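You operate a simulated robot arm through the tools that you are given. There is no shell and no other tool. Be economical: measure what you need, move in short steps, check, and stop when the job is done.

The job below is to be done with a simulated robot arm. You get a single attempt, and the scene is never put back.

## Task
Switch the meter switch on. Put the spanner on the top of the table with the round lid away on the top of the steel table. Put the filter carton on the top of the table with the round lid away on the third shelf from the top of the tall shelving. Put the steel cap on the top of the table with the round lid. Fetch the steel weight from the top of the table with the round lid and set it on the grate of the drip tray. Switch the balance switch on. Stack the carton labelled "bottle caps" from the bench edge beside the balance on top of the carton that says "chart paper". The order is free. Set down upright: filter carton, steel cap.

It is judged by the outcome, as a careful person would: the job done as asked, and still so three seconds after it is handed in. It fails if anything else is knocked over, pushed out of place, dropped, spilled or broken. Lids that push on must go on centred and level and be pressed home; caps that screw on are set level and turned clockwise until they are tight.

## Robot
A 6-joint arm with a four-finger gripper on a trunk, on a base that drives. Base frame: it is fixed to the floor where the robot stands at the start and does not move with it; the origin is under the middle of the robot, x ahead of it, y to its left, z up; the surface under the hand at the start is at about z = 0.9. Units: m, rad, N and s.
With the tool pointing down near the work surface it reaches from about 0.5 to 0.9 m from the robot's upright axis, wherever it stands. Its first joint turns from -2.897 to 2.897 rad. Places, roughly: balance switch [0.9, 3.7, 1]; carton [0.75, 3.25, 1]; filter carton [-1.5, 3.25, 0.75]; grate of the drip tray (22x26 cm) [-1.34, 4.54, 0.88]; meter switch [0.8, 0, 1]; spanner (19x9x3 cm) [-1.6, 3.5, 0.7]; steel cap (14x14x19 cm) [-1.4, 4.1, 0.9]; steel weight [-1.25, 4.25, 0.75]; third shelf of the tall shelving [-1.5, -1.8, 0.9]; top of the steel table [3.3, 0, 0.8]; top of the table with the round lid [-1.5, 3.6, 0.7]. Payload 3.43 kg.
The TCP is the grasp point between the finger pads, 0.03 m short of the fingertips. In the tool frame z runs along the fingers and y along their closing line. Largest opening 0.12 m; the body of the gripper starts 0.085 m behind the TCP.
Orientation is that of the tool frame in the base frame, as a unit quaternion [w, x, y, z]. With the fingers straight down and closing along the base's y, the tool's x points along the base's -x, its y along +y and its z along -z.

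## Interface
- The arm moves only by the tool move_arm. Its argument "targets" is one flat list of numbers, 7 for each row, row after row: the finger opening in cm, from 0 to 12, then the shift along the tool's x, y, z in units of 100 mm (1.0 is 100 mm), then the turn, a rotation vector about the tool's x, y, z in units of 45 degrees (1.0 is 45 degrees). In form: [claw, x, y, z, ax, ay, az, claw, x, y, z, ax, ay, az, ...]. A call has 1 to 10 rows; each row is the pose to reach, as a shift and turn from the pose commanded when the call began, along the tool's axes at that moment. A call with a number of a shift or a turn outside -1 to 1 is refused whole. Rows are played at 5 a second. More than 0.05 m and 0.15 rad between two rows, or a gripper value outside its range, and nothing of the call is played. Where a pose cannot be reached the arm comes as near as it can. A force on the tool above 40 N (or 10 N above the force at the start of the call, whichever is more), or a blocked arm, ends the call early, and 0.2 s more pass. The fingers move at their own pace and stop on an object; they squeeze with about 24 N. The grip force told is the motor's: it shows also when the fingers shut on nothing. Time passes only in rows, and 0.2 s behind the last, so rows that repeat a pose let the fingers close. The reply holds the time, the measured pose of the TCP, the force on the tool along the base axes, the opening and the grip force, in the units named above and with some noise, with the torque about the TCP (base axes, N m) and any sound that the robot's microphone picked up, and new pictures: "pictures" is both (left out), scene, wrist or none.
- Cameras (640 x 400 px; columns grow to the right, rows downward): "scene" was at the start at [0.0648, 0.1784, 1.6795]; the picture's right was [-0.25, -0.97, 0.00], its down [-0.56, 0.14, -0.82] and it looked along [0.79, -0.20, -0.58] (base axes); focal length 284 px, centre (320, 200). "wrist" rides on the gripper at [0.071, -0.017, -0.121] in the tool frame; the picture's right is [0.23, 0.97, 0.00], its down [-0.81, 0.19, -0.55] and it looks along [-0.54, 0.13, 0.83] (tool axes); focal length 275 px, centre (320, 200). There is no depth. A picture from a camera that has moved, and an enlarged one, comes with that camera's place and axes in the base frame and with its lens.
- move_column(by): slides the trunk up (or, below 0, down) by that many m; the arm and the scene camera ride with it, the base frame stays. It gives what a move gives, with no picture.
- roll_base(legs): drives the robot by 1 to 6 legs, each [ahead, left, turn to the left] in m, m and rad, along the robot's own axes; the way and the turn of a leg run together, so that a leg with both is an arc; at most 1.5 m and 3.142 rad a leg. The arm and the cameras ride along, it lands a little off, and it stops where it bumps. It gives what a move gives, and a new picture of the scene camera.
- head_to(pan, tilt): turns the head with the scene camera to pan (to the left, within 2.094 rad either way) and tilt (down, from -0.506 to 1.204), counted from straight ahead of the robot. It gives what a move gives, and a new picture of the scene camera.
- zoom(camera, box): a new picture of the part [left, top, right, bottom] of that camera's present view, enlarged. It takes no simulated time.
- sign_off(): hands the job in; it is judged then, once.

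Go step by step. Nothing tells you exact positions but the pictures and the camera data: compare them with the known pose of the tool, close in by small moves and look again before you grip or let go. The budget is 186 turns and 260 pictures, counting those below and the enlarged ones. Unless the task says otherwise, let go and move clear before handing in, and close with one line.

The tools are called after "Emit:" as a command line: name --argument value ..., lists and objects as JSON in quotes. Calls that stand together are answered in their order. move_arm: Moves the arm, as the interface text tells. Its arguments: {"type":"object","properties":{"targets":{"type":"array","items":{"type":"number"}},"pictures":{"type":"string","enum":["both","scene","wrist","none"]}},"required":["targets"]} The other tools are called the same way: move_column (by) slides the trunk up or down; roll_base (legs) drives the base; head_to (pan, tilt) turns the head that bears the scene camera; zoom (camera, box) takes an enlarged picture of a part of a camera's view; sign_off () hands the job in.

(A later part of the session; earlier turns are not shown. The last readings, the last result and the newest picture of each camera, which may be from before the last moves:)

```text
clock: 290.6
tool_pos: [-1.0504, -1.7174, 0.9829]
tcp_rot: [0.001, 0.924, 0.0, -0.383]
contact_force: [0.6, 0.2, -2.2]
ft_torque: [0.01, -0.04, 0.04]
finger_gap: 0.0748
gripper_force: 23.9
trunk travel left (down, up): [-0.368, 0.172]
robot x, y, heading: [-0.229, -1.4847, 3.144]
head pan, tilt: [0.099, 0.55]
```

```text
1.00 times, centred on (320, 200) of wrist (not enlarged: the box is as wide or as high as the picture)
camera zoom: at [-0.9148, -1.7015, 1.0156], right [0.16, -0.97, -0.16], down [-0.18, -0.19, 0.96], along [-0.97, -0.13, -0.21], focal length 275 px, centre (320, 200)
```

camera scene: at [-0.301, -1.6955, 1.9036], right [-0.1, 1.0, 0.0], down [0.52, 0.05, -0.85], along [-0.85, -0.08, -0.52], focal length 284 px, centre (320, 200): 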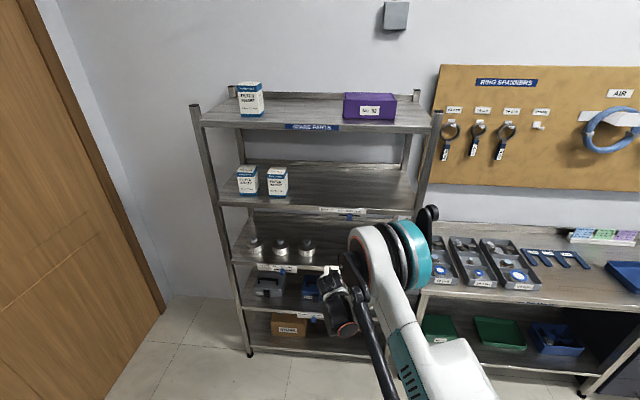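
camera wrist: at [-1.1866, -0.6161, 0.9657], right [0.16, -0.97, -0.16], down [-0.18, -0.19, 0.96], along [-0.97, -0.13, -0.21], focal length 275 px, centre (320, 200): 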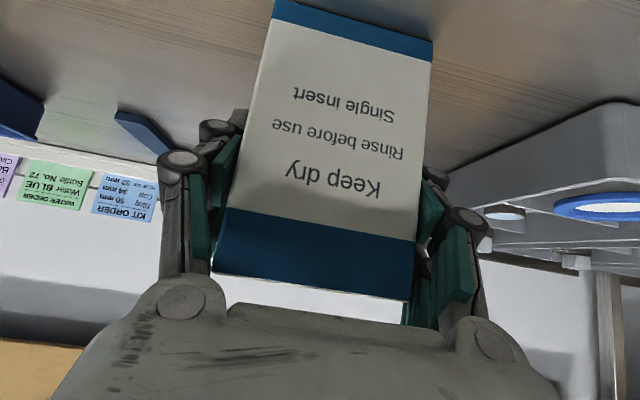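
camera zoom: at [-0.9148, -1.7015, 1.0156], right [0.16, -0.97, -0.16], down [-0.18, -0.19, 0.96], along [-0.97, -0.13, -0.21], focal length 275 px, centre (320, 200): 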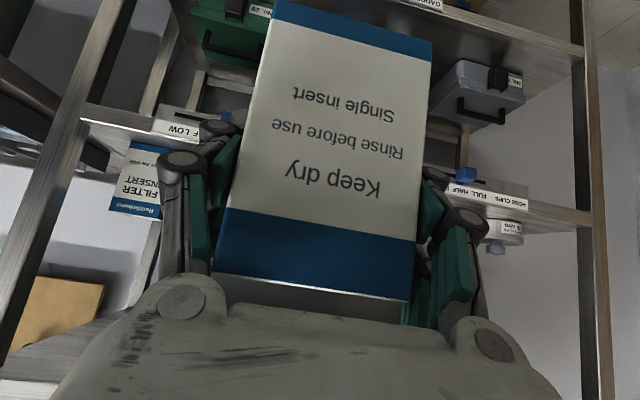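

Shelf top ≈0.87; carton bottom is at ≈0.908. Drive in.

Emit:
roll_base --legs '[[0.2, 0, 0]]'

Emit:
zoom --camera "wrist" --box '[0, 0, 640, 400]'

Emit:
zoom --camera "scene" --box '[200, 180, 440, 360]'

```text
clock: 292.2
tool_pos: [-1.251, -1.7163, 0.9804]
tcp_rot: [0.0, 0.924, 0.0, -0.383]
contact_force: [-0.2, 0.4, -2.2]
ft_torque: [0.02, -0.01, -0.01]
finger_gap: 0.0751
gripper_force: 23.9
trunk travel left (down, up): [-0.368, 0.172]
robot x, y, heading: [-0.427, -1.4865, 3.134]
head pan, tilt: [0.099, 0.55]
camera scene: at [-0.5014, -1.6957, 1.8034], right [-0.09, 1.0, 0.0], down [0.52, 0.05, -0.85], along [-0.85, -0.08, -0.52], focal length 284 px, centre (320, 200)
```

scene: 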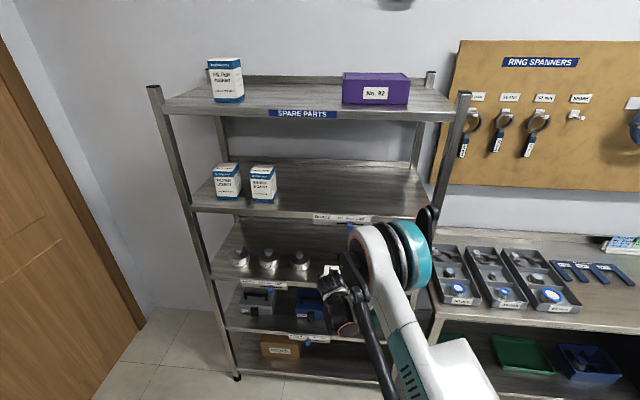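

```text
1.00 times, centred on (320, 200) of wrist (not enlarged: the box is as wide or as high as the picture)
camera zoom: at [-1.1152, -1.6996, 1.0145], right [0.16, -0.97, -0.16], down [-0.18, -0.19, 0.96], along [-0.97, -0.13, -0.21], focal length 275 px, centre (320, 200)
```

zoom: 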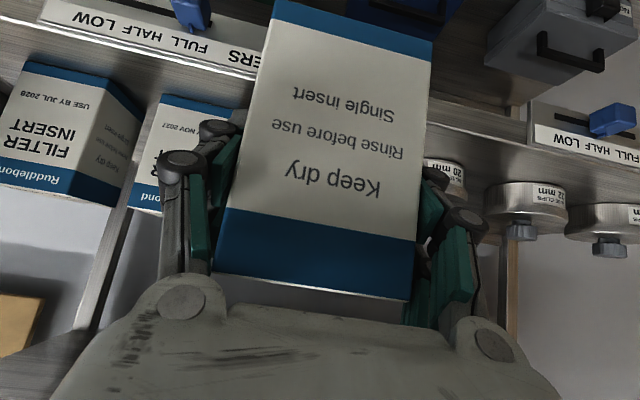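

```text
2.22 times, centred on (320, 270) of scene
camera zoom: at [-0.5014, -1.6957, 1.8034], right [-0.09, 1.0, 0.0], down [0.52, 0.05, -0.85], along [-0.85, -0.08, -0.52], focal length 631 px, centre (320, 44)
```

zoom: 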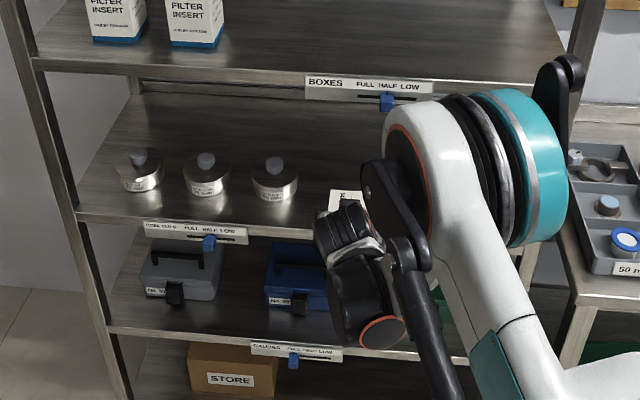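

Emit:
roll_base --legs '[[0.155, 0, 0]]'

Emit:
zoom --camera "wrist" --box '[0, 0, 640, 400]'

Emit:
zoom --camera "scene" --box '[200, 180, 440, 360]'

```text
clock: 293.6
tool_pos: [-1.4054, -1.7131, 0.9815]
tcp_rot: [-0.001, 0.924, -0.002, -0.383]
contact_force: [-1.1, -0.2, -3.2]
ft_torque: [-0.01, -0.01, -0.01]
finger_gap: 0.0748
gripper_force: 23.9
trunk travel left (down, up): [-0.368, 0.172]
robot x, y, heading: [-0.5834, -1.4845, 3.136]
head pan, tilt: [0.099, 0.55]
camera scene: at [-0.6571, -1.6947, 1.8034], right [-0.09, 1.0, 0.0], down [0.52, 0.05, -0.85], along [-0.85, -0.08, -0.52], focal length 284 px, centre (320, 200)
```

scene: 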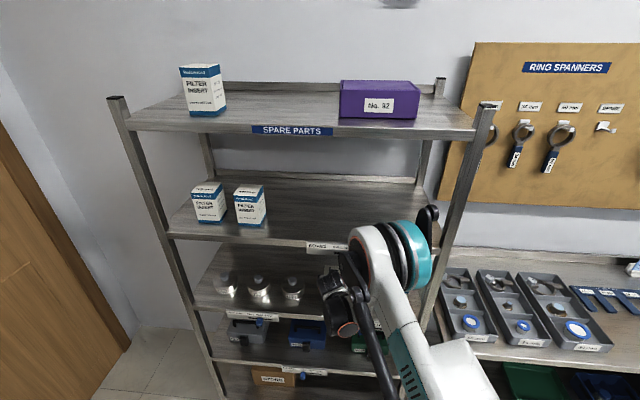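

```text
1.00 times, centred on (320, 200) of wrist (not enlarged: the box is as wide or as high as the picture)
camera zoom: at [-1.2709, -1.6973, 1.0145], right [0.16, -0.97, -0.16], down [-0.18, -0.19, 0.96], along [-0.97, -0.12, -0.21], focal length 275 px, centre (320, 200)
```

zoom: 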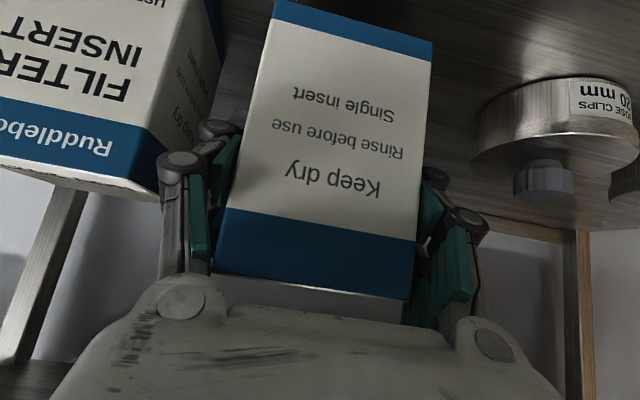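

```text
2.22 times, centred on (320, 270) of scene
camera zoom: at [-0.6571, -1.6947, 1.8034], right [-0.09, 1.0, 0.0], down [0.52, 0.05, -0.85], along [-0.85, -0.08, -0.52], focal length 631 px, centre (320, 44)
```

zoom: 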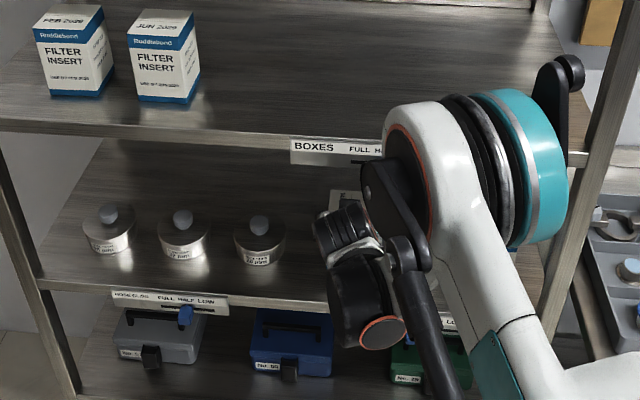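

Inside the shelf, clear on both sides. Lower in small steps until contact.

Emit:
move_arm --targets '[5, -0.07, 0, 0.07, 0, 0, 0, 5, -0.035, 0, 0.105, 0, 0, 0, 5, 0, 0, 0.14, 0, 0, 0]' --pictures "none"

Emit:
move_arm --targets '[5, 0.035, 0, 0.035, 0, 0, 0, 5, 0.07, 0, 0.07, 0, 0, 0]' --pictures "none"

Emit:
move_arm --targets '[5, 0.035, 0, 0.035, 0, 0, 0, 5, 0.07, 0, 0.07, 0, 0, 0]' --pictures "wrist"

```text
clock: 294.4
tool_pos: [-1.4149, -1.7138, 0.972]
tcp_rot: [-0.001, 0.924, -0.002, -0.383]
contact_force: [-0.2, -0.1, -2.6]
ft_torque: [0.05, 0.02, 0.0]
finger_gap: 0.0747
gripper_force: 24.3
trunk travel left (down, up): [-0.368, 0.172]
robot x, y, heading: [-0.584, -1.4876, 3.132]
head pan, tilt: [0.099, 0.55]
```

```text
clock: 295.0
tool_pos: [-1.4146, -1.7139, 0.9632]
tcp_rot: [0.0, 0.924, -0.002, -0.383]
contact_force: [-0.8, -0.1, -1.7]
ft_torque: [-0.02, -0.01, -0.02]
finger_gap: 0.0749
gripper_force: 23.9
trunk travel left (down, up): [-0.368, 0.172]
robot x, y, heading: [-0.5817, -1.4884, 3.135]
head pan, tilt: [0.099, 0.55]
```

```text
clock: 295.6
tool_pos: [-1.4153, -1.7137, 0.9534]
tcp_rot: [0.0, 0.924, -0.002, -0.383]
contact_force: [-0.1, 0.5, 0.1]
ft_torque: [-0.14, -0.07, 0.02]
finger_gap: 0.0751
gripper_force: 24.0
trunk travel left (down, up): [-0.368, 0.172]
robot x, y, heading: [-0.5835, -1.4882, 3.134]
head pan, tilt: [0.099, 0.55]
camera wrist: at [-1.2796, -1.6971, 0.986], right [0.16, -0.97, -0.16], down [-0.18, -0.19, 0.96], along [-0.97, -0.12, -0.21], focal length 275 px, centre (320, 200)
```

wrist: 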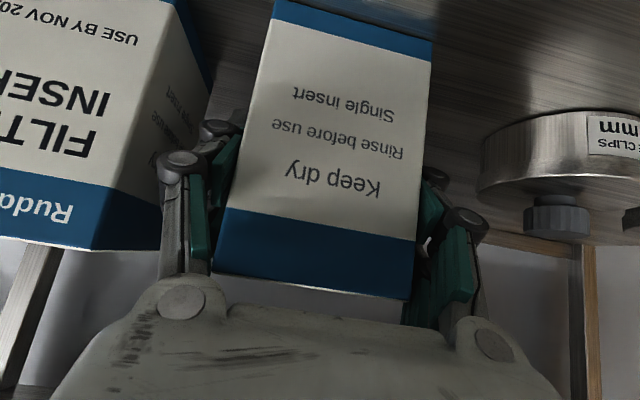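

Just touching. One more millimetre and then release with a small opening.

Emit:
move_arm --targets '[5, 0.01, 0, 0.01, 0, 0, 0, 7.8, 0.01, 0, 0.01, 0, 0, 0, 8.5, 0.01, 0, 0.01, 0, 0, 0, 9, 0.01, 0, 0.01, 0, 0, 0]' --pictures "wrist"

```text
clock: 296.6
tool_pos: [-1.4144, -1.7141, 0.9502]
tcp_rot: [0.0, 0.923, -0.002, -0.384]
contact_force: [0.0, -0.2, -0.5]
ft_torque: [-0.03, 0.02, 0.01]
finger_gap: 0.09
gripper_force: 0.0
trunk travel left (down, up): [-0.368, 0.172]
robot x, y, heading: [-0.585, -1.4841, 3.131]
head pan, tilt: [0.099, 0.55]
camera wrist: at [-1.279, -1.6973, 0.9847], right [0.16, -0.97, -0.16], down [-0.18, -0.19, 0.96], along [-0.97, -0.12, -0.21], focal length 275 px, centre (320, 200)
```

wrist: 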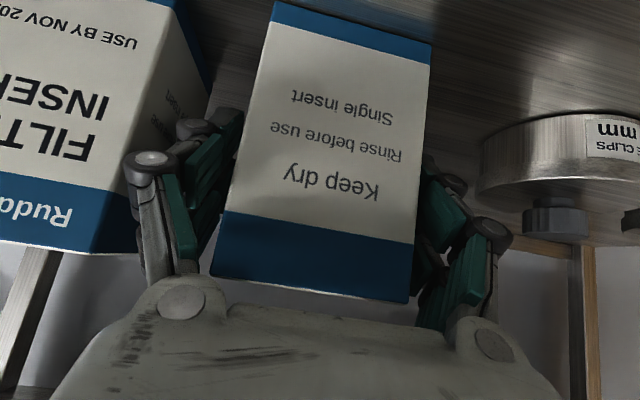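

Released cleanly. Withdraw along the tool axis and back away.

Emit:
move_arm --targets '[9, 0, 0, -0.3, 0, 0, 0, 9, 0, 0, -0.65, 0, 0, 0, 9, 0, 0, -1, 0, 0, 0]' --pictures "none"

Emit:
roll_base --legs '[[-0.35, 0, 0]]'

Emit:
zoom --camera "wrist" --box '[0, 0, 640, 400]'

```text
clock: 297.4
tool_pos: [-1.3426, -1.715, 1.0199]
tcp_rot: [-0.001, 0.923, -0.002, -0.384]
contact_force: [-0.1, 0.2, -0.3]
ft_torque: [0.02, -0.01, -0.04]
finger_gap: 0.0901
gripper_force: 0.9
trunk travel left (down, up): [-0.368, 0.172]
robot x, y, heading: [-0.5863, -1.4878, 3.132]
head pan, tilt: [0.099, 0.55]
```

```text
clock: 299.7
tool_pos: [-0.99, -1.7165, 1.02]
tcp_rot: [-0.001, 0.924, -0.003, -0.383]
contact_force: [0.6, 0.2, -0.1]
ft_torque: [0.01, -0.01, -0.02]
finger_gap: 0.0899
gripper_force: 0.1
trunk travel left (down, up): [-0.368, 0.172]
robot x, y, heading: [-0.2301, -1.4909, 3.135]
head pan, tilt: [0.099, 0.55]
camera scene: at [-0.2995, -1.6971, 1.8036], right [-0.09, 1.0, 0.0], down [0.52, 0.05, -0.85], along [-0.85, -0.08, -0.52], focal length 284 px, centre (320, 200)
```

scene: 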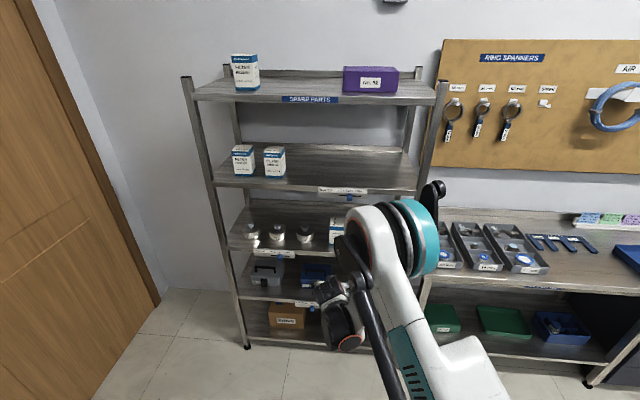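

```text
1.00 times, centred on (320, 200) of wrist (not enlarged: the box is as wide or as high as the picture)
camera zoom: at [-0.8545, -1.7013, 1.0533], right [0.16, -0.97, -0.16], down [-0.18, -0.19, 0.96], along [-0.97, -0.12, -0.21], focal length 275 px, centre (320, 200)
```

zoom: 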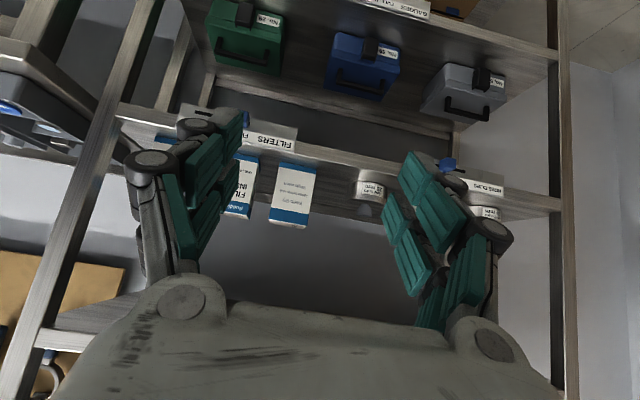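

The carton stands upright in the third shelf's FILTERS section. Now set the tool vertical again, raise, and drive back for the spanner.

Emit:
move_arm --targets '[9, 0, 0, 0, 0, 0.17, 0, 9, 0, 0, 0, 0, 0.34, 0, 9, 0, 0, 0, 0, 0.51, 0, 9, 0, 0, 0, 0, 0.68, 0, 9, 0, 0, 0, 0, 0.85, 0, 9, 0, 0, 0, 0, 1, 0]' --pictures "none"

Emit:
move_column --by 0.165

Emit:
roll_base --legs '[[0, -1.5, 0], [0, -1.5, 0], [0, -1.5, 0], [0, -0.8, 0]]'

```text
clock: 301.1
tool_pos: [-0.9901, -1.7155, 1.0193]
tcp_rot: [-0.001, 1.0, -0.002, -0.001]
contact_force: [0.2, 0.8, -0.9]
ft_torque: [-0.02, -0.02, 0.0]
finger_gap: 0.0901
gripper_force: 0.1
trunk travel left (down, up): [-0.368, 0.172]
robot x, y, heading: [-0.2297, -1.4862, 3.132]
head pan, tilt: [0.099, 0.55]
```

```text
clock: 303.0
tool_pos: [-0.9905, -1.717, 1.1837]
tcp_rot: [0.0, 1.0, -0.003, -0.001]
contact_force: [-0.2, -0.2, 0.8]
ft_torque: [0.0, 0.0, 0.03]
finger_gap: 0.0898
gripper_force: 0.0
trunk travel left (down, up): [-0.533, 0.007]
robot x, y, heading: [-0.2272, -1.4914, 3.131]
head pan, tilt: [0.099, 0.55]
```

```text
clock: 327.9
tool_pos: [-0.9083, 3.5225, 1.1835]
tcp_rot: [0.001, 1.0, -0.029, -0.002]
contact_force: [-0.1, -1.3, -0.6]
ft_torque: [-0.03, -0.02, 0.04]
finger_gap: 0.0898
gripper_force: 0.0
trunk travel left (down, up): [-0.533, 0.007]
robot x, y, heading: [-0.1362, 3.7062, 3.079]
head pan, tilt: [0.099, 0.55]
camera scene: at [-0.2185, 3.5067, 1.9686], right [-0.04, 1.0, 0.0], down [0.52, 0.02, -0.85], along [-0.85, -0.03, -0.52], focal length 284 px, centre (320, 200)
```

scene: 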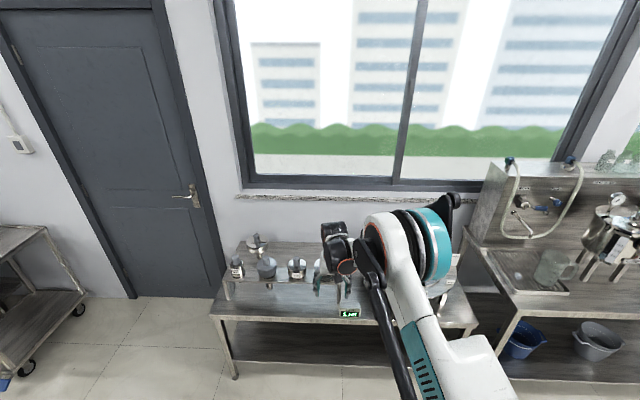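

Emit:
roll_base --legs '[[0, -0.08, 0.062], [0.62, 0, 0]]'

Emit:
zoom --camera "wrist" --box '[0, 0, 640, 400]'

```text
clock: 332.1
tool_pos: [-1.5104, 3.5612, 1.1837]
tcp_rot: [0.0, 1.0, 0.001, 0.0]
contact_force: [-0.3, -0.4, -0.8]
ft_torque: [0.0, -0.02, 0.01]
finger_gap: 0.0901
gripper_force: 0.0
trunk travel left (down, up): [-0.533, 0.007]
robot x, y, heading: [-0.751, 3.7985, 3.137]
head pan, tilt: [0.099, 0.55]
camera scene: at [-0.821, 3.5847, 1.9685], right [-0.1, 1.0, 0.0], down [0.52, 0.05, -0.85], along [-0.85, -0.08, -0.52], focal length 284 px, centre (320, 200)
```

scene: 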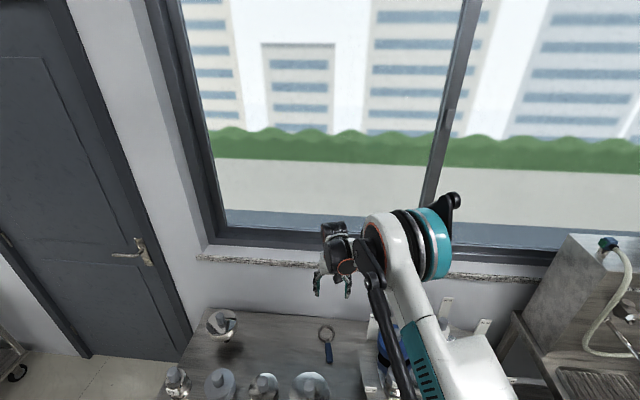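

```text
1.00 times, centred on (320, 200) of wrist (not enlarged: the box is as wide or as high as the picture)
camera zoom: at [-1.4391, 3.5775, 1.3034], right [0.23, -0.97, 0.0], down [-0.81, -0.19, 0.55], along [-0.54, -0.13, -0.83], focal length 275 px, centre (320, 200)
```

zoom: 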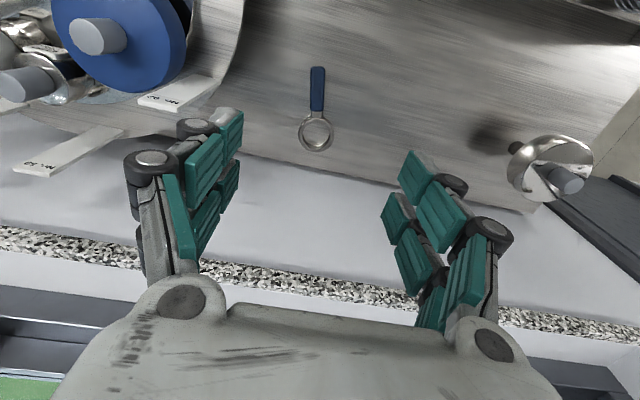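

Spanner handle centre ≈(-1.585, 3.548), axis yawed 11°. Move in, align yaw, and lower.

Emit:
roll_base --legs '[[0.05, 0, 0]]'

Emit:
move_arm --targets '[7, -0.1, 0.05, 0, 0, 0, -0.13, 6, -0.25, 0.13, 0, 0, 0, -0.25]' --pictures "none"

Emit:
move_column --by -0.36

Emit:
zoom --camera "wrist" --box '[160, 20, 480, 240]'

```text
clock: 333.0
tool_pos: [-1.5618, 3.5615, 1.1827]
tcp_rot: [0.0, 1.0, 0.0, 0.001]
contact_force: [-1.4, 0.2, -0.6]
ft_torque: [-0.02, -0.1, 0.03]
finger_gap: 0.0899
gripper_force: 0.0
trunk travel left (down, up): [-0.533, 0.007]
robot x, y, heading: [-0.7966, 3.7951, 3.138]
head pan, tilt: [0.099, 0.55]
camera scene: at [-0.8744, 3.5846, 1.9683], right [-0.1, 1.0, 0.0], down [0.52, 0.05, -0.85], along [-0.85, -0.08, -0.53], focal length 284 px, centre (320, 200)
```

scene: 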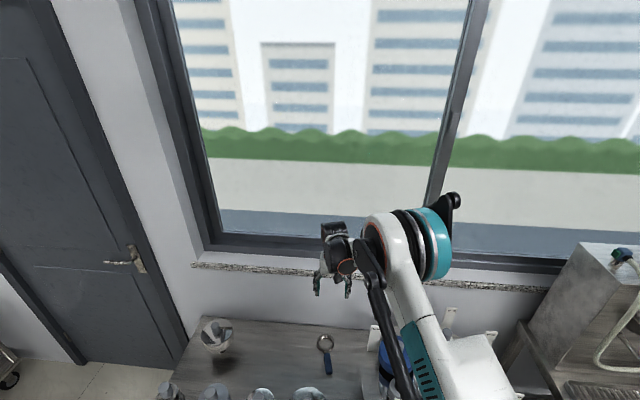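

```text
clock: 333.6
tool_pos: [-1.5843, 3.5475, 1.1838]
tcp_rot: [0.0, 0.995, 0.098, -0.002]
contact_force: [-0.3, -0.4, 0.3]
ft_torque: [0.03, 0.02, 0.01]
finger_gap: 0.0599
gripper_force: 0.0
trunk travel left (down, up): [-0.533, 0.007]
robot x, y, heading: [-0.7946, 3.7948, 3.143]
head pan, tilt: [0.099, 0.55]
```

```text
clock: 337.1
tool_pos: [-1.5842, 3.548, 0.8246]
tcp_rot: [0.0, 0.995, 0.097, -0.001]
contact_force: [-0.7, -0.7, 0.4]
ft_torque: [-0.03, -0.02, 0.0]
finger_gap: 0.06
gripper_force: 0.1
trunk travel left (down, up): [-0.173, 0.367]
robot x, y, heading: [-0.7946, 3.7921, 3.139]
head pan, tilt: [0.099, 0.55]
```

```text
1.82 times, centred on (320, 130) of wrist
camera zoom: at [-1.5179, 3.578, 0.9437], right [0.42, -0.91, 0.0], down [-0.76, -0.35, 0.55], along [-0.5, -0.23, -0.83], focal length 500 px, centre (320, 327)
```

zoom: 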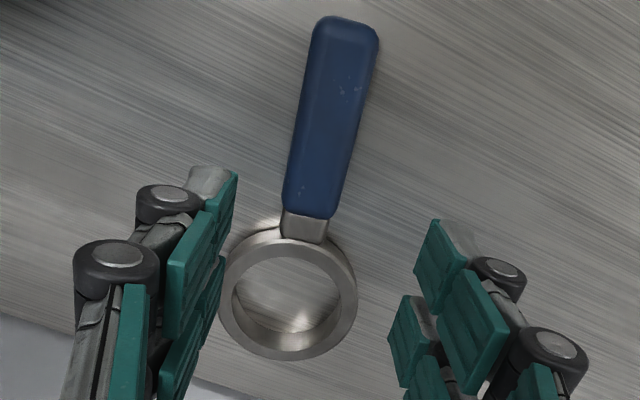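

Aligned over the handle. Lower and grip.

Emit:
move_arm --targets '[6, 0.05, 0, 0.45, 0, 0, -0.06, 6, 0.05, 0, 0.9, 0, 0, -0.06, 6, 0.05, 0, 0.98, 0, 0, -0.06]' --pictures "none"

Emit:
move_arm --targets '[6, 0, 0, 0.08, 0, 0, 0, 4, 0, 0, 0.08, 0, 0, 0, 2, 0, 0, 0.08, 0, 0, 0, 1, 0, 0, 0.08, 0, 0, 0, 1, 0, 0, 0.08, 0, 0, 0]' --pictures "wrist"

```text
clock: 337.9
tool_pos: [-1.5784, 3.5494, 0.7259]
tcp_rot: [0.0, 0.993, 0.12, -0.001]
contact_force: [-0.4, 0.6, 0.3]
ft_torque: [0.0, -0.02, 0.03]
finger_gap: 0.06
gripper_force: 0.1
trunk travel left (down, up): [-0.173, 0.367]
robot x, y, heading: [-0.7955, 3.794, 3.139]
head pan, tilt: [0.099, 0.55]
```

```text
clock: 339.1
tool_pos: [-1.5788, 3.5504, 0.7192]
tcp_rot: [0.0, 0.993, 0.121, -0.001]
contact_force: [-0.4, 1.9, 1.6]
ft_torque: [0.14, -0.2, 0.09]
finger_gap: 0.0299
gripper_force: 24.4
trunk travel left (down, up): [-0.173, 0.367]
robot x, y, heading: [-0.8002, 3.7946, 3.139]
head pan, tilt: [0.099, 0.55]
camera wrist: at [-1.5134, 3.584, 0.8389], right [0.46, -0.89, 0.0], down [-0.74, -0.38, 0.56], along [-0.49, -0.25, -0.83], focal length 275 px, centre (320, 200)
```

wrist: 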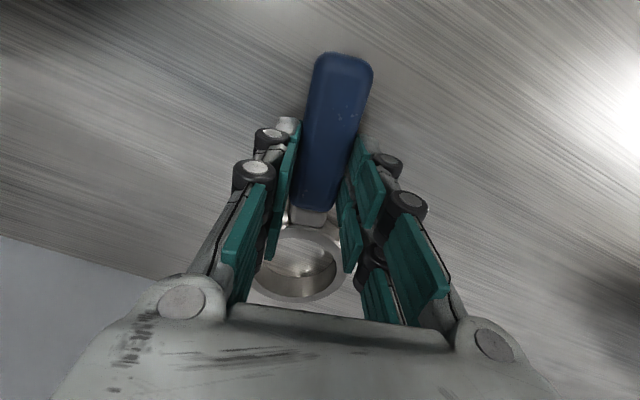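

Gripped (30 mm). Lift a little and check the hold, then raise.

Emit:
move_arm --targets '[0, 0, 0, -0.05, 0, 0, 0, 0, 0, 0, -0.15, 0, 0, 0, 0, 0, 0, -0.4, 0, 0, 0, 0, 0, 0, -0.8, 0, 0, 0]' --pictures "wrist"

Emit:
move_column --by 0.36

```text
clock: 340.1
tool_pos: [-1.5778, 3.548, 0.7993]
tcp_rot: [0.001, 0.993, 0.12, 0.0]
contact_force: [0.2, 0.3, -1.4]
ft_torque: [0.03, -0.05, -0.01]
finger_gap: 0.0299
gripper_force: 24.3
trunk travel left (down, up): [-0.173, 0.367]
robot x, y, heading: [-0.7976, 3.797, 3.141]
head pan, tilt: [0.099, 0.55]
camera wrist: at [-1.5138, 3.5822, 0.9179], right [0.46, -0.89, 0.0], down [-0.74, -0.38, 0.55], along [-0.49, -0.25, -0.83], focal length 275 px, centre (320, 200)
```

wrist: 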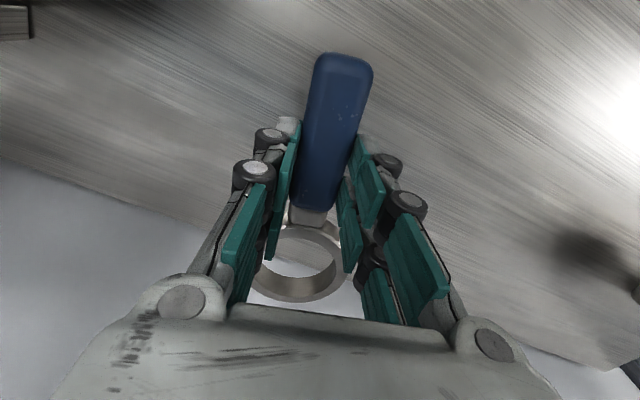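

```text
clock: 343.6
tool_pos: [-1.5798, 3.5489, 1.1585]
tcp_rot: [0.0, 0.993, 0.121, -0.001]
contact_force: [-1.0, 0.8, -2.0]
ft_torque: [0.02, -0.03, 0.02]
finger_gap: 0.0297
gripper_force: 24.5
trunk travel left (down, up): [-0.533, 0.007]
robot x, y, heading: [-0.7958, 3.795, 3.139]
head pan, tilt: [0.099, 0.55]
```

Spanner is held securely. Drive back along the aisle to the open area at y≈-1.5.

Emit:
roll_base --legs '[[-0.6, 0, 0], [0, 1.5, 0.008], [0, 1.5, 0.008], [0, 1.5, 0.008], [0, 0.85, 0]]'

Emit:
roll_base --legs '[[0, 0, -3.1]]'

Emit:
head_to --pan 0.3 --tilt 0.4

```text
clock: 372.4
tool_pos: [-0.7953, -1.8651, 1.1593]
tcp_rot: [0.0, 0.991, 0.137, -0.002]
contact_force: [-0.3, -0.2, -1.8]
ft_torque: [0.06, -0.04, 0.02]
finger_gap: 0.0299
gripper_force: 23.9
trunk travel left (down, up): [-0.533, 0.007]
robot x, y, heading: [-0.0219, -1.5927, -3.112]
head pan, tilt: [0.099, 0.55]
camera scene: at [-0.0885, -1.8065, 1.9684], right [-0.13, 0.99, 0.0], down [0.52, 0.07, -0.85], along [-0.85, -0.11, -0.52], focal length 284 px, centre (320, 200)
```

scene: 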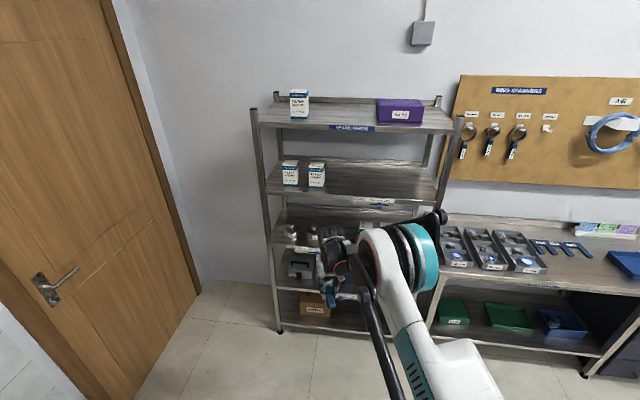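

```text
clock: 380.0
tool_pos: [0.7352, -1.2913, 1.1575]
tcp_rot: [0.001, -0.159, 0.987, 0.001]
contact_force: [-0.6, 0.0, -1.6]
ft_torque: [-0.05, 0.05, -0.02]
finger_gap: 0.0297
gripper_force: 23.6
trunk travel left (down, up): [-0.533, 0.007]
robot x, y, heading: [-0.0261, -1.5962, 0.073]
head pan, tilt: [0.099, 0.55]
camera scene: at [0.0303, -1.3809, 1.9685], right [0.17, -0.99, 0.0], down [-0.52, -0.09, -0.85], along [0.84, 0.15, -0.52], focal length 284 px, centre (320, 200)
```

scene: 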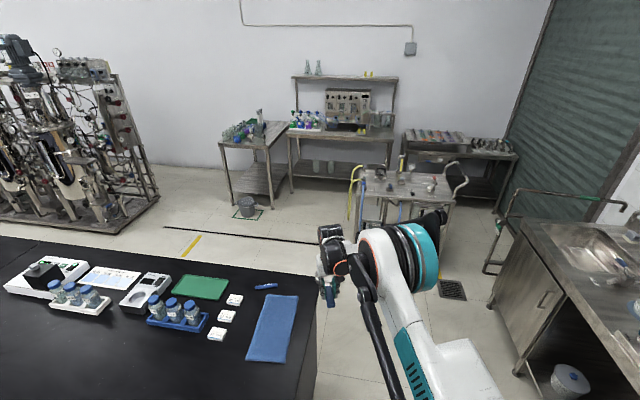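

```text
clock: 380.7
tool_pos: [0.7368, -1.2927, 1.1574]
tcp_rot: [0.001, -0.158, 0.987, 0.0]
contact_force: [0.5, -0.5, -1.5]
ft_torque: [0.01, 0.08, -0.02]
finger_gap: 0.0293
gripper_force: 24.1
trunk travel left (down, up): [-0.533, 0.007]
robot x, y, heading: [-0.0209, -1.5932, 0.071]
head pan, tilt: [0.3, 0.4]
camera scene: at [0.0281, -1.3625, 1.9822], right [0.36, -0.93, 0.0], down [-0.36, -0.14, -0.92], along [0.86, 0.33, -0.39], focal length 284 px, centre (320, 200)
```

scene: 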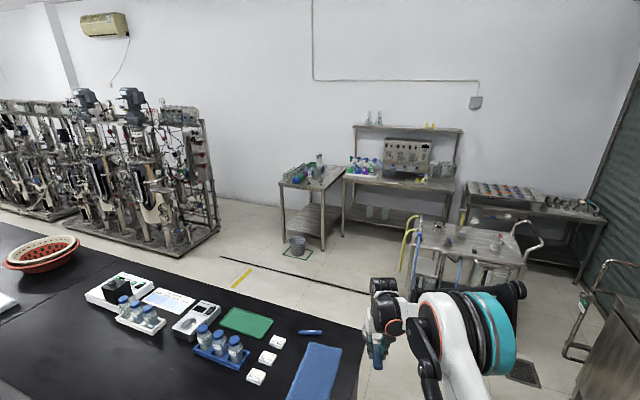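

The steel table is at x≈2.93–3.8, |y|<0.29, with a bucket in front at ≈(2.78, 0) and a trolley at y<-1.38. Drive around between them.

Emit:
roll_base --legs '[[0.9, 0, 0], [0.62, 0.3, 0], [0, 0.72, -0.072], [0.7, 0, 0]]'

Emit:
head_to --pan 0.25 --tilt 0.7

```text
clock: 387.2
tool_pos: [1.828, -1.0593, 1.1532]
tcp_rot: [-0.003, -0.219, 0.976, 0.0]
contact_force: [3.7, 0.5, -4.2]
ft_torque: [-0.01, 0.32, 0.01]
finger_gap: 0.0298
gripper_force: 24.0
trunk travel left (down, up): [-0.533, 0.007]
robot x, y, heading: [1.1076, -1.4534, 0.196]
head pan, tilt: [0.3, 0.4]
stopped in leg 2: the robot was blocked; the commanded pose is now the measured one
camera scene: at [1.1429, -1.2145, 1.9816], right [0.47, -0.88, 0.0], down [-0.35, -0.19, -0.92], along [0.81, 0.44, -0.4], focal length 284 px, centre (320, 200)
```

scene: 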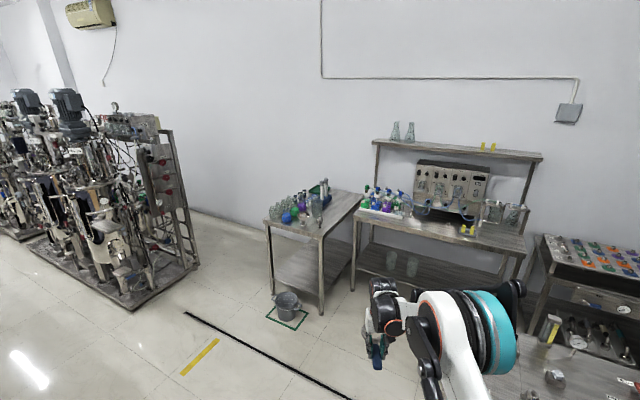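

```text
clock: 388.0
tool_pos: [1.821, -1.0579, 1.1598]
tcp_rot: [0.001, -0.22, 0.976, 0.0]
contact_force: [0.4, -0.2, -1.7]
ft_torque: [-0.01, 0.07, -0.02]
finger_gap: 0.0298
gripper_force: 24.1
trunk travel left (down, up): [-0.533, 0.007]
robot x, y, heading: [1.1076, -1.4517, 0.195]
head pan, tilt: [0.25, 0.7]
camera scene: at [1.1246, -1.2241, 1.9555], right [0.43, -0.9, 0.0], down [-0.58, -0.28, -0.77], along [0.69, 0.33, -0.64], focal length 284 px, centre (320, 200)
```

scene: 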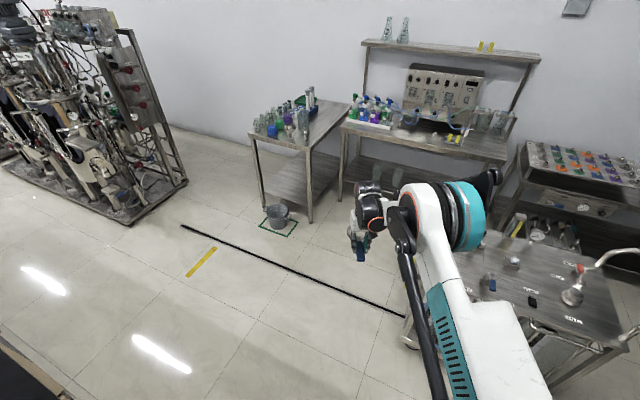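

The base nudged the bench end (it extends to y≈-1.19). Raise the hand, shift right, go forward past the bench corner, then left.

Emit:
move_arm --targets '[0, 0, 0, -0.4, 0, 0, 0, 0, 0, 0, -0.8, 0, 0, 0]' --pictures "none"

Emit:
roll_base --legs '[[0, -0.13, 0], [0, 0, -0.195], [0.36, 0, 0], [0, 1.1, 0]]'

```text
clock: 388.6
tool_pos: [1.8195, -1.0571, 1.2412]
tcp_rot: [0.001, -0.219, 0.976, 0.001]
contact_force: [0.4, -1.1, -1.8]
ft_torque: [-0.03, 0.03, 0.02]
finger_gap: 0.0296
gripper_force: 24.2
trunk travel left (down, up): [-0.533, 0.007]
robot x, y, heading: [1.1049, -1.4515, 0.199]
head pan, tilt: [0.25, 0.7]
```

```text
clock: 397.7
tool_pos: [2.2731, -0.2554, 1.2411]
tcp_rot: [0.0, -0.122, 0.993, 0.001]
contact_force: [0.1, 0.3, -2.7]
ft_torque: [-0.01, 0.01, 0.01]
finger_gap: 0.0299
gripper_force: 24.1
trunk travel left (down, up): [-0.533, 0.007]
robot x, y, heading: [1.5, -0.5017, -0.006]
head pan, tilt: [0.25, 0.7]
camera scene: at [1.5589, -0.2795, 1.9553], right [0.24, -0.97, 0.0], down [-0.63, -0.16, -0.76], along [0.74, 0.18, -0.64], focal length 284 px, centre (320, 200)
```

scene: 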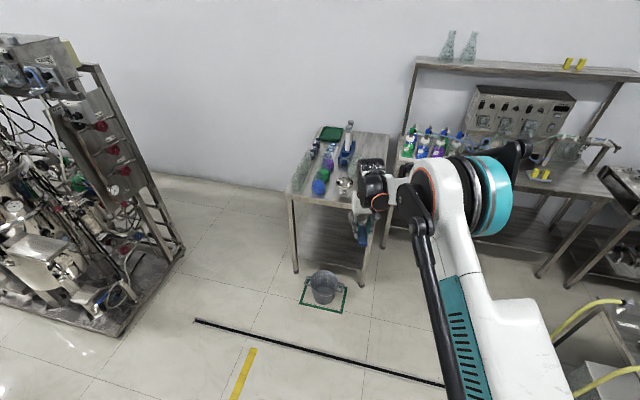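

Emit:
zoom --camera "scene" --box '[270, 110, 430, 310]'

```text
2.00 times, centred on (350, 210) of scene
camera zoom: at [1.5589, -0.2795, 1.9553], right [0.24, -0.97, 0.0], down [-0.63, -0.16, -0.76], along [0.74, 0.18, -0.64], focal length 568 px, centre (260, 180)
```

zoom: 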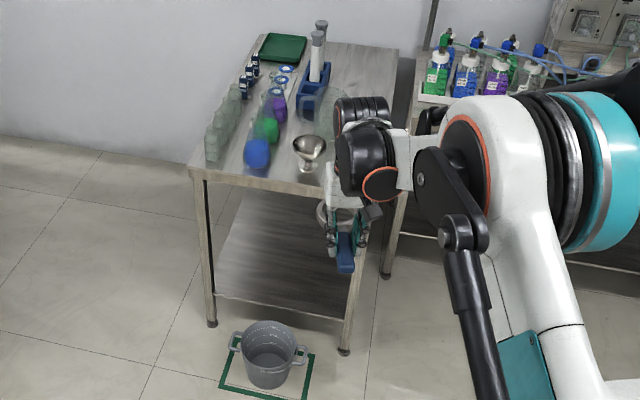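

Right part of the table top may be free; drive forward and look with the wrist camera.

Emit:
roll_base --legs '[[0.72, 0.02, 0]]'

Emit:
zoom --camera "wrist" --box '[0, 0, 640, 400]'

```text
clock: 401.6
tool_pos: [2.9959, -0.2391, 1.241]
tcp_rot: [0.0, -0.121, 0.993, 0.0]
contact_force: [0.8, -1.2, -1.0]
ft_torque: [-0.03, 0.05, 0.0]
finger_gap: 0.03
gripper_force: 24.5
trunk travel left (down, up): [-0.533, 0.007]
robot x, y, heading: [2.2187, -0.4853, -0.01]
head pan, tilt: [0.25, 0.7]
camera scene: at [2.2824, -0.2636, 1.9553], right [0.24, -0.97, 0.0], down [-0.63, -0.16, -0.76], along [0.74, 0.19, -0.64], focal length 284 px, centre (320, 200)
```

scene: 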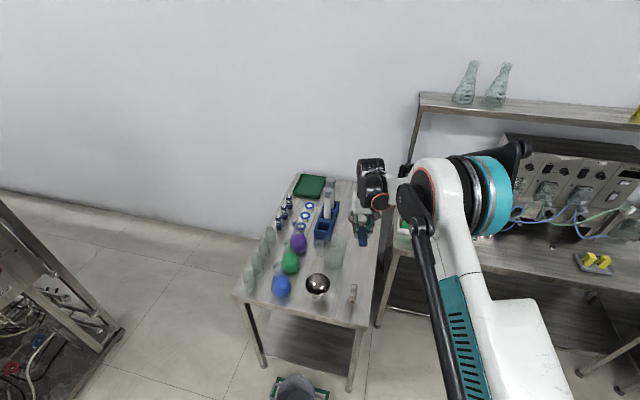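

```text
1.00 times, centred on (320, 200) of wrist (not enlarged: the box is as wide or as high as the picture)
camera zoom: at [2.9305, -0.2728, 1.3595], right [-0.46, 0.89, 0.0], down [0.74, 0.38, 0.55], along [0.49, 0.25, -0.83], focal length 275 px, centre (320, 200)
```

zoom: 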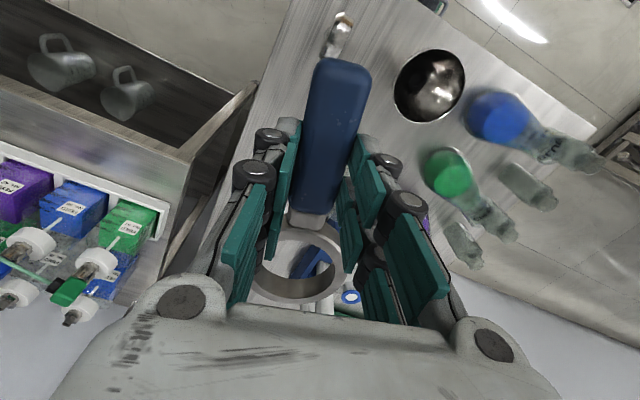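

Emit:
zoom --camera "scene" --box '[220, 160, 420, 340]'

```text
2.22 times, centred on (320, 250) of scene
camera zoom: at [2.2824, -0.2636, 1.9553], right [0.24, -0.97, 0.0], down [-0.63, -0.16, -0.76], along [0.74, 0.19, -0.64], focal length 631 px, centre (320, 89)
```

zoom: 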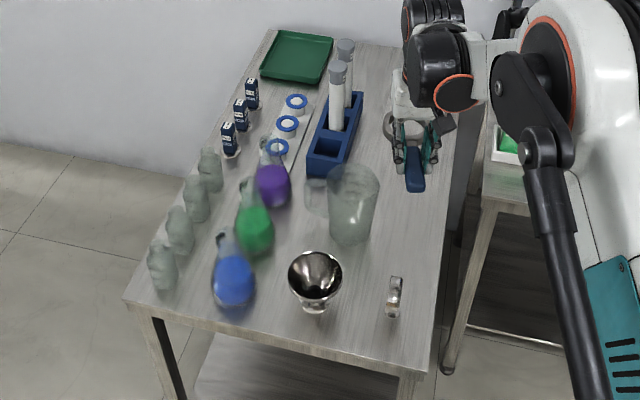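

Free strip at right of the beaker. I'll set the spanner at about (3.26, -0.235). Drive forward carefully (bucket to the left).

Emit:
roll_base --legs '[[0.265, -0.03, 0.008]]'

Emit:
zoom --camera "scene" --box '[220, 200, 420, 380]'

```text
clock: 403.5
tool_pos: [3.2615, -0.2672, 1.2396]
tcp_rot: [-0.001, -0.124, 0.992, 0.001]
contact_force: [1.1, 0.8, -1.5]
ft_torque: [-0.01, 0.07, 0.01]
finger_gap: 0.0296
gripper_force: 24.0
trunk travel left (down, up): [-0.533, 0.007]
robot x, y, heading: [2.4827, -0.5164, -0.004]
head pan, tilt: [0.25, 0.7]
camera scene: at [2.5475, -0.2941, 1.9553], right [0.25, -0.97, 0.0], down [-0.63, -0.16, -0.76], along [0.74, 0.19, -0.65], focal length 284 px, centre (320, 200)
```

scene: 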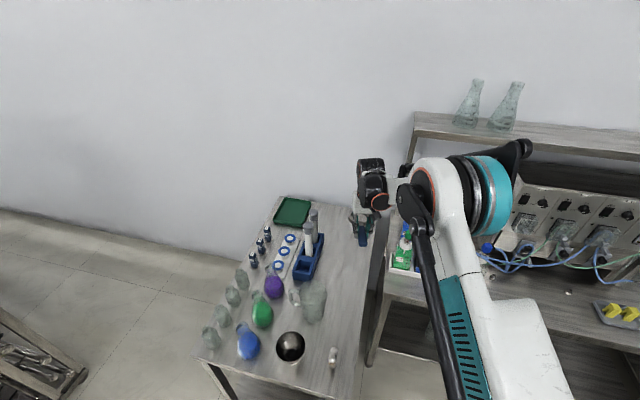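

```text
2.22 times, centred on (320, 290) of scene
camera zoom: at [2.5475, -0.2941, 1.9553], right [0.25, -0.97, 0.0], down [-0.63, -0.16, -0.76], along [0.74, 0.19, -0.65], focal length 631 px, centre (320, 0)
```

zoom: 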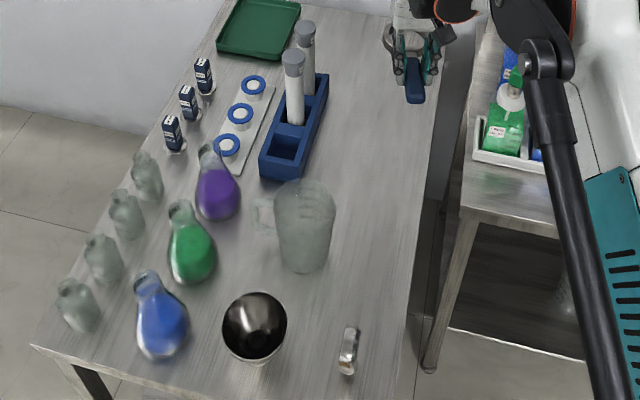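

Emit:
move_arm --targets '[0, 0, 0.3, 0, 0, 0, 0]' --pictures "none"

Emit:
move_column --by -0.34

Emit:
zoom --camera "wrist" --box '[0, 0, 640, 400]'

```text
clock: 403.9
tool_pos: [3.2522, -0.2361, 1.2419]
tcp_rot: [0.001, -0.124, 0.992, -0.001]
contact_force: [1.2, 0.8, -1.3]
ft_torque: [-0.04, 0.02, 0.03]
finger_gap: 0.0297
gripper_force: 24.4
trunk travel left (down, up): [-0.533, 0.007]
robot x, y, heading: [2.4817, -0.518, -0.001]
head pan, tilt: [0.25, 0.7]
```

```text
clock: 407.3
tool_pos: [3.2516, -0.2383, 0.9017]
tcp_rot: [0.001, -0.124, 0.992, -0.001]
contact_force: [0.0, -0.1, -0.7]
ft_torque: [-0.01, 0.07, -0.01]
finger_gap: 0.0294
gripper_force: 23.9
trunk travel left (down, up): [-0.193, 0.347]
robot x, y, heading: [2.4819, -0.5175, 0.001]
head pan, tilt: [0.25, 0.7]
```

```text
1.00 times, centred on (320, 200) of wrist (not enlarged: the box is as wide or as high as the picture)
camera zoom: at [3.1862, -0.2719, 1.0211], right [-0.46, 0.89, 0.0], down [0.74, 0.38, 0.55], along [0.49, 0.26, -0.83], focal length 275 px, centre (320, 200)
```

zoom: 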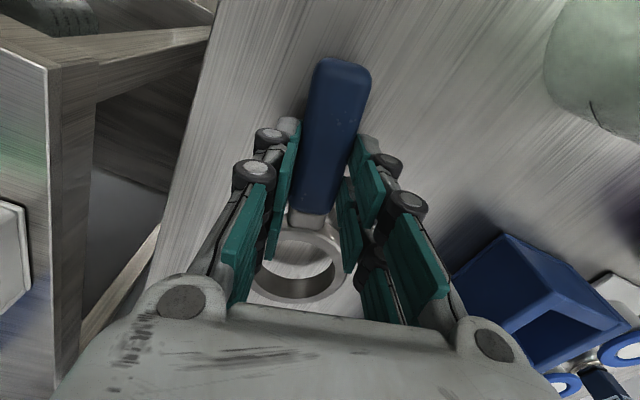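

Clear landing area. Lower in small steps until contact.

Emit:
move_arm --targets '[0, 0, 0, 0.15, 0, 0, 0, 0, 0, 0, 0.3, 0, 0, 0, 0, 0, 0, 0.4, 0, 0, 0]' --pictures "none"

Emit:
move_arm --targets '[0, 0, 0, 0.05, 0, 0, 0, 0, 0, 0, 0.1, 0, 0, 0, 0, 0, 0, 0.15, 0, 0, 0]' --pictures "none"

Emit:
move_arm --targets '[0, 0, 0, 0.04, 0, 0, 0, 0, 0, 0, 0.08, 0, 0, 0, 0, 0, 0, 0.12, 0, 0, 0]' --pictures "wrist"

```text
clock: 407.9
tool_pos: [3.2497, -0.2389, 0.8804]
tcp_rot: [0.001, -0.123, 0.992, 0.0]
contact_force: [-6.6, -3.0, 25.9]
ft_torque: [-0.13, 0.52, 0.05]
finger_gap: 0.0293
gripper_force: 24.4
trunk travel left (down, up): [-0.193, 0.347]
robot x, y, heading: [2.4823, -0.5142, 0.001]
head pan, tilt: [0.25, 0.7]
stopped in row 3: the force on the tool passed its limit at 65 N (the readings are from after the stop); the commanded pose is now the measured one
```

```text
clock: 408.2
tool_pos: [3.25, -0.2384, 0.8804]
tcp_rot: [0.001, -0.125, 0.992, 0.0]
contact_force: [-7.4, -3.8, 22.7]
ft_torque: [-0.09, 0.49, 0.04]
finger_gap: 0.0294
gripper_force: 24.0
trunk travel left (down, up): [-0.193, 0.347]
robot x, y, heading: [2.4831, -0.5199, -0.0]
head pan, tilt: [0.25, 0.7]
stopped in row 1: the force on the tool passed its limit at 46 N (the readings are from after the stop); the commanded pose is now the measured one
```

```text
clock: 408.6
tool_pos: [3.2505, -0.2385, 0.8795]
tcp_rot: [0.001, -0.125, 0.992, 0.001]
contact_force: [-7.6, -3.5, 23.6]
ft_torque: [-0.1, 0.51, 0.0]
finger_gap: 0.0297
gripper_force: 23.8
trunk travel left (down, up): [-0.193, 0.347]
robot x, y, heading: [2.4832, -0.5155, -0.002]
head pan, tilt: [0.25, 0.7]
stopped in row 1: the force on the tool passed its limit at 45 N (the readings are from after the stop); the commanded pose is now the measured one
camera wrist: at [3.1848, -0.2726, 0.9989], right [-0.46, 0.89, 0.0], down [0.74, 0.39, 0.55], along [0.49, 0.26, -0.83], focal length 275 px, centre (320, 200)
```

wrist: 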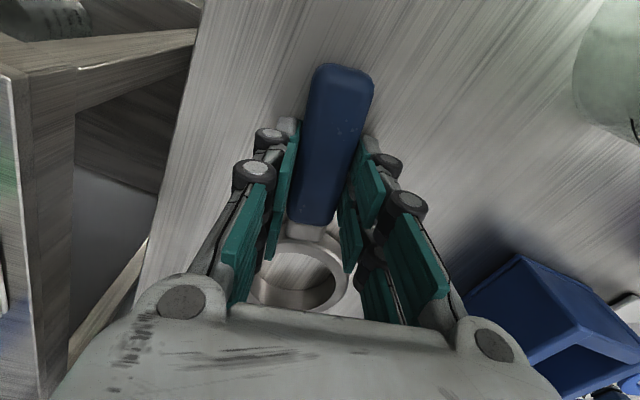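

Spanner rests on the steel table. Relieve, open, and rise.

Emit:
move_arm --targets '[0, 0, 0, -0.02, 0, 0, 0, 3.5, 0, 0, -0.02, 0, 0, 0, 5, 0, 0, -0.03, 0, 0, 0, 6, 0, 0, -0.05, 0, 0, 0, 6, 0, 0, -0.4, 0, 0, 0, 6, 0, 0, -0.8, 0, 0, 0, 6, 0, 0, -1, 0, 0, 0]' --pictures "wrist"

Emit:
move_column --by 0.3

Emit:
zoom --camera "scene" --box '[220, 200, 420, 380]'

```text
clock: 410.2
tool_pos: [3.2523, -0.2366, 0.9779]
tcp_rot: [0.001, -0.124, 0.992, 0.0]
contact_force: [-1.0, -0.7, 0.6]
ft_torque: [0.0, -0.01, -0.01]
finger_gap: 0.0599
gripper_force: 0.0
trunk travel left (down, up): [-0.193, 0.347]
robot x, y, heading: [2.484, -0.5153, -0.001]
head pan, tilt: [0.25, 0.7]
camera wrist: at [3.1867, -0.2705, 1.0974], right [-0.46, 0.89, 0.0], down [0.74, 0.39, 0.55], along [0.49, 0.26, -0.83], focal length 275 px, centre (320, 200)
```

wrist: 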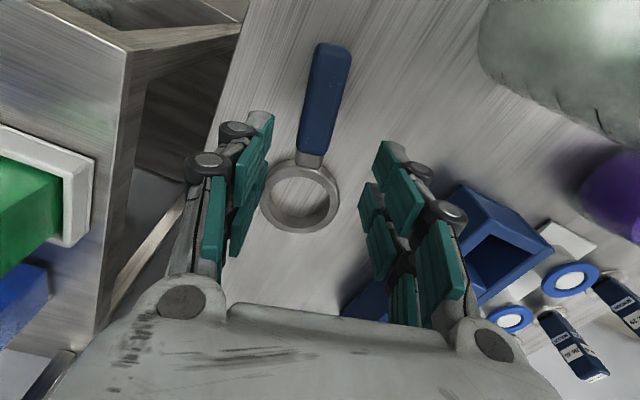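

```text
clock: 413.2
tool_pos: [3.2521, -0.2359, 1.2774]
tcp_rot: [0.0, -0.125, 0.992, 0.0]
contact_force: [0.6, 0.8, 0.0]
ft_torque: [0.0, 0.01, 0.0]
finger_gap: 0.0598
gripper_force: 0.1
trunk travel left (down, up): [-0.493, 0.047]
robot x, y, heading: [2.4807, -0.5144, 0.002]
head pan, tilt: [0.25, 0.7]
```

```text
2.22 times, centred on (320, 290) of scene
camera zoom: at [2.5454, -0.294, 1.9153], right [0.25, -0.97, 0.0], down [-0.62, -0.16, -0.76], along [0.74, 0.19, -0.64], focal length 631 px, centre (320, 0)
```

zoom: 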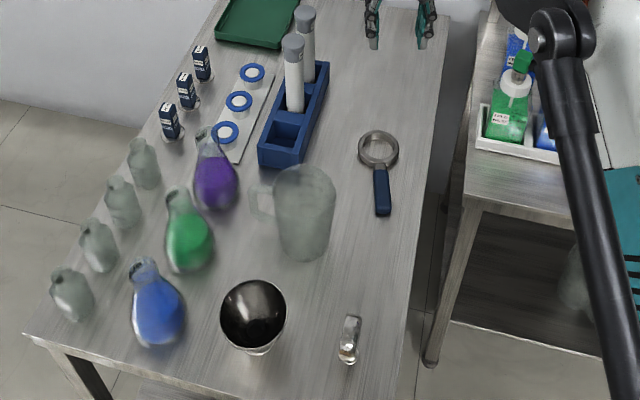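

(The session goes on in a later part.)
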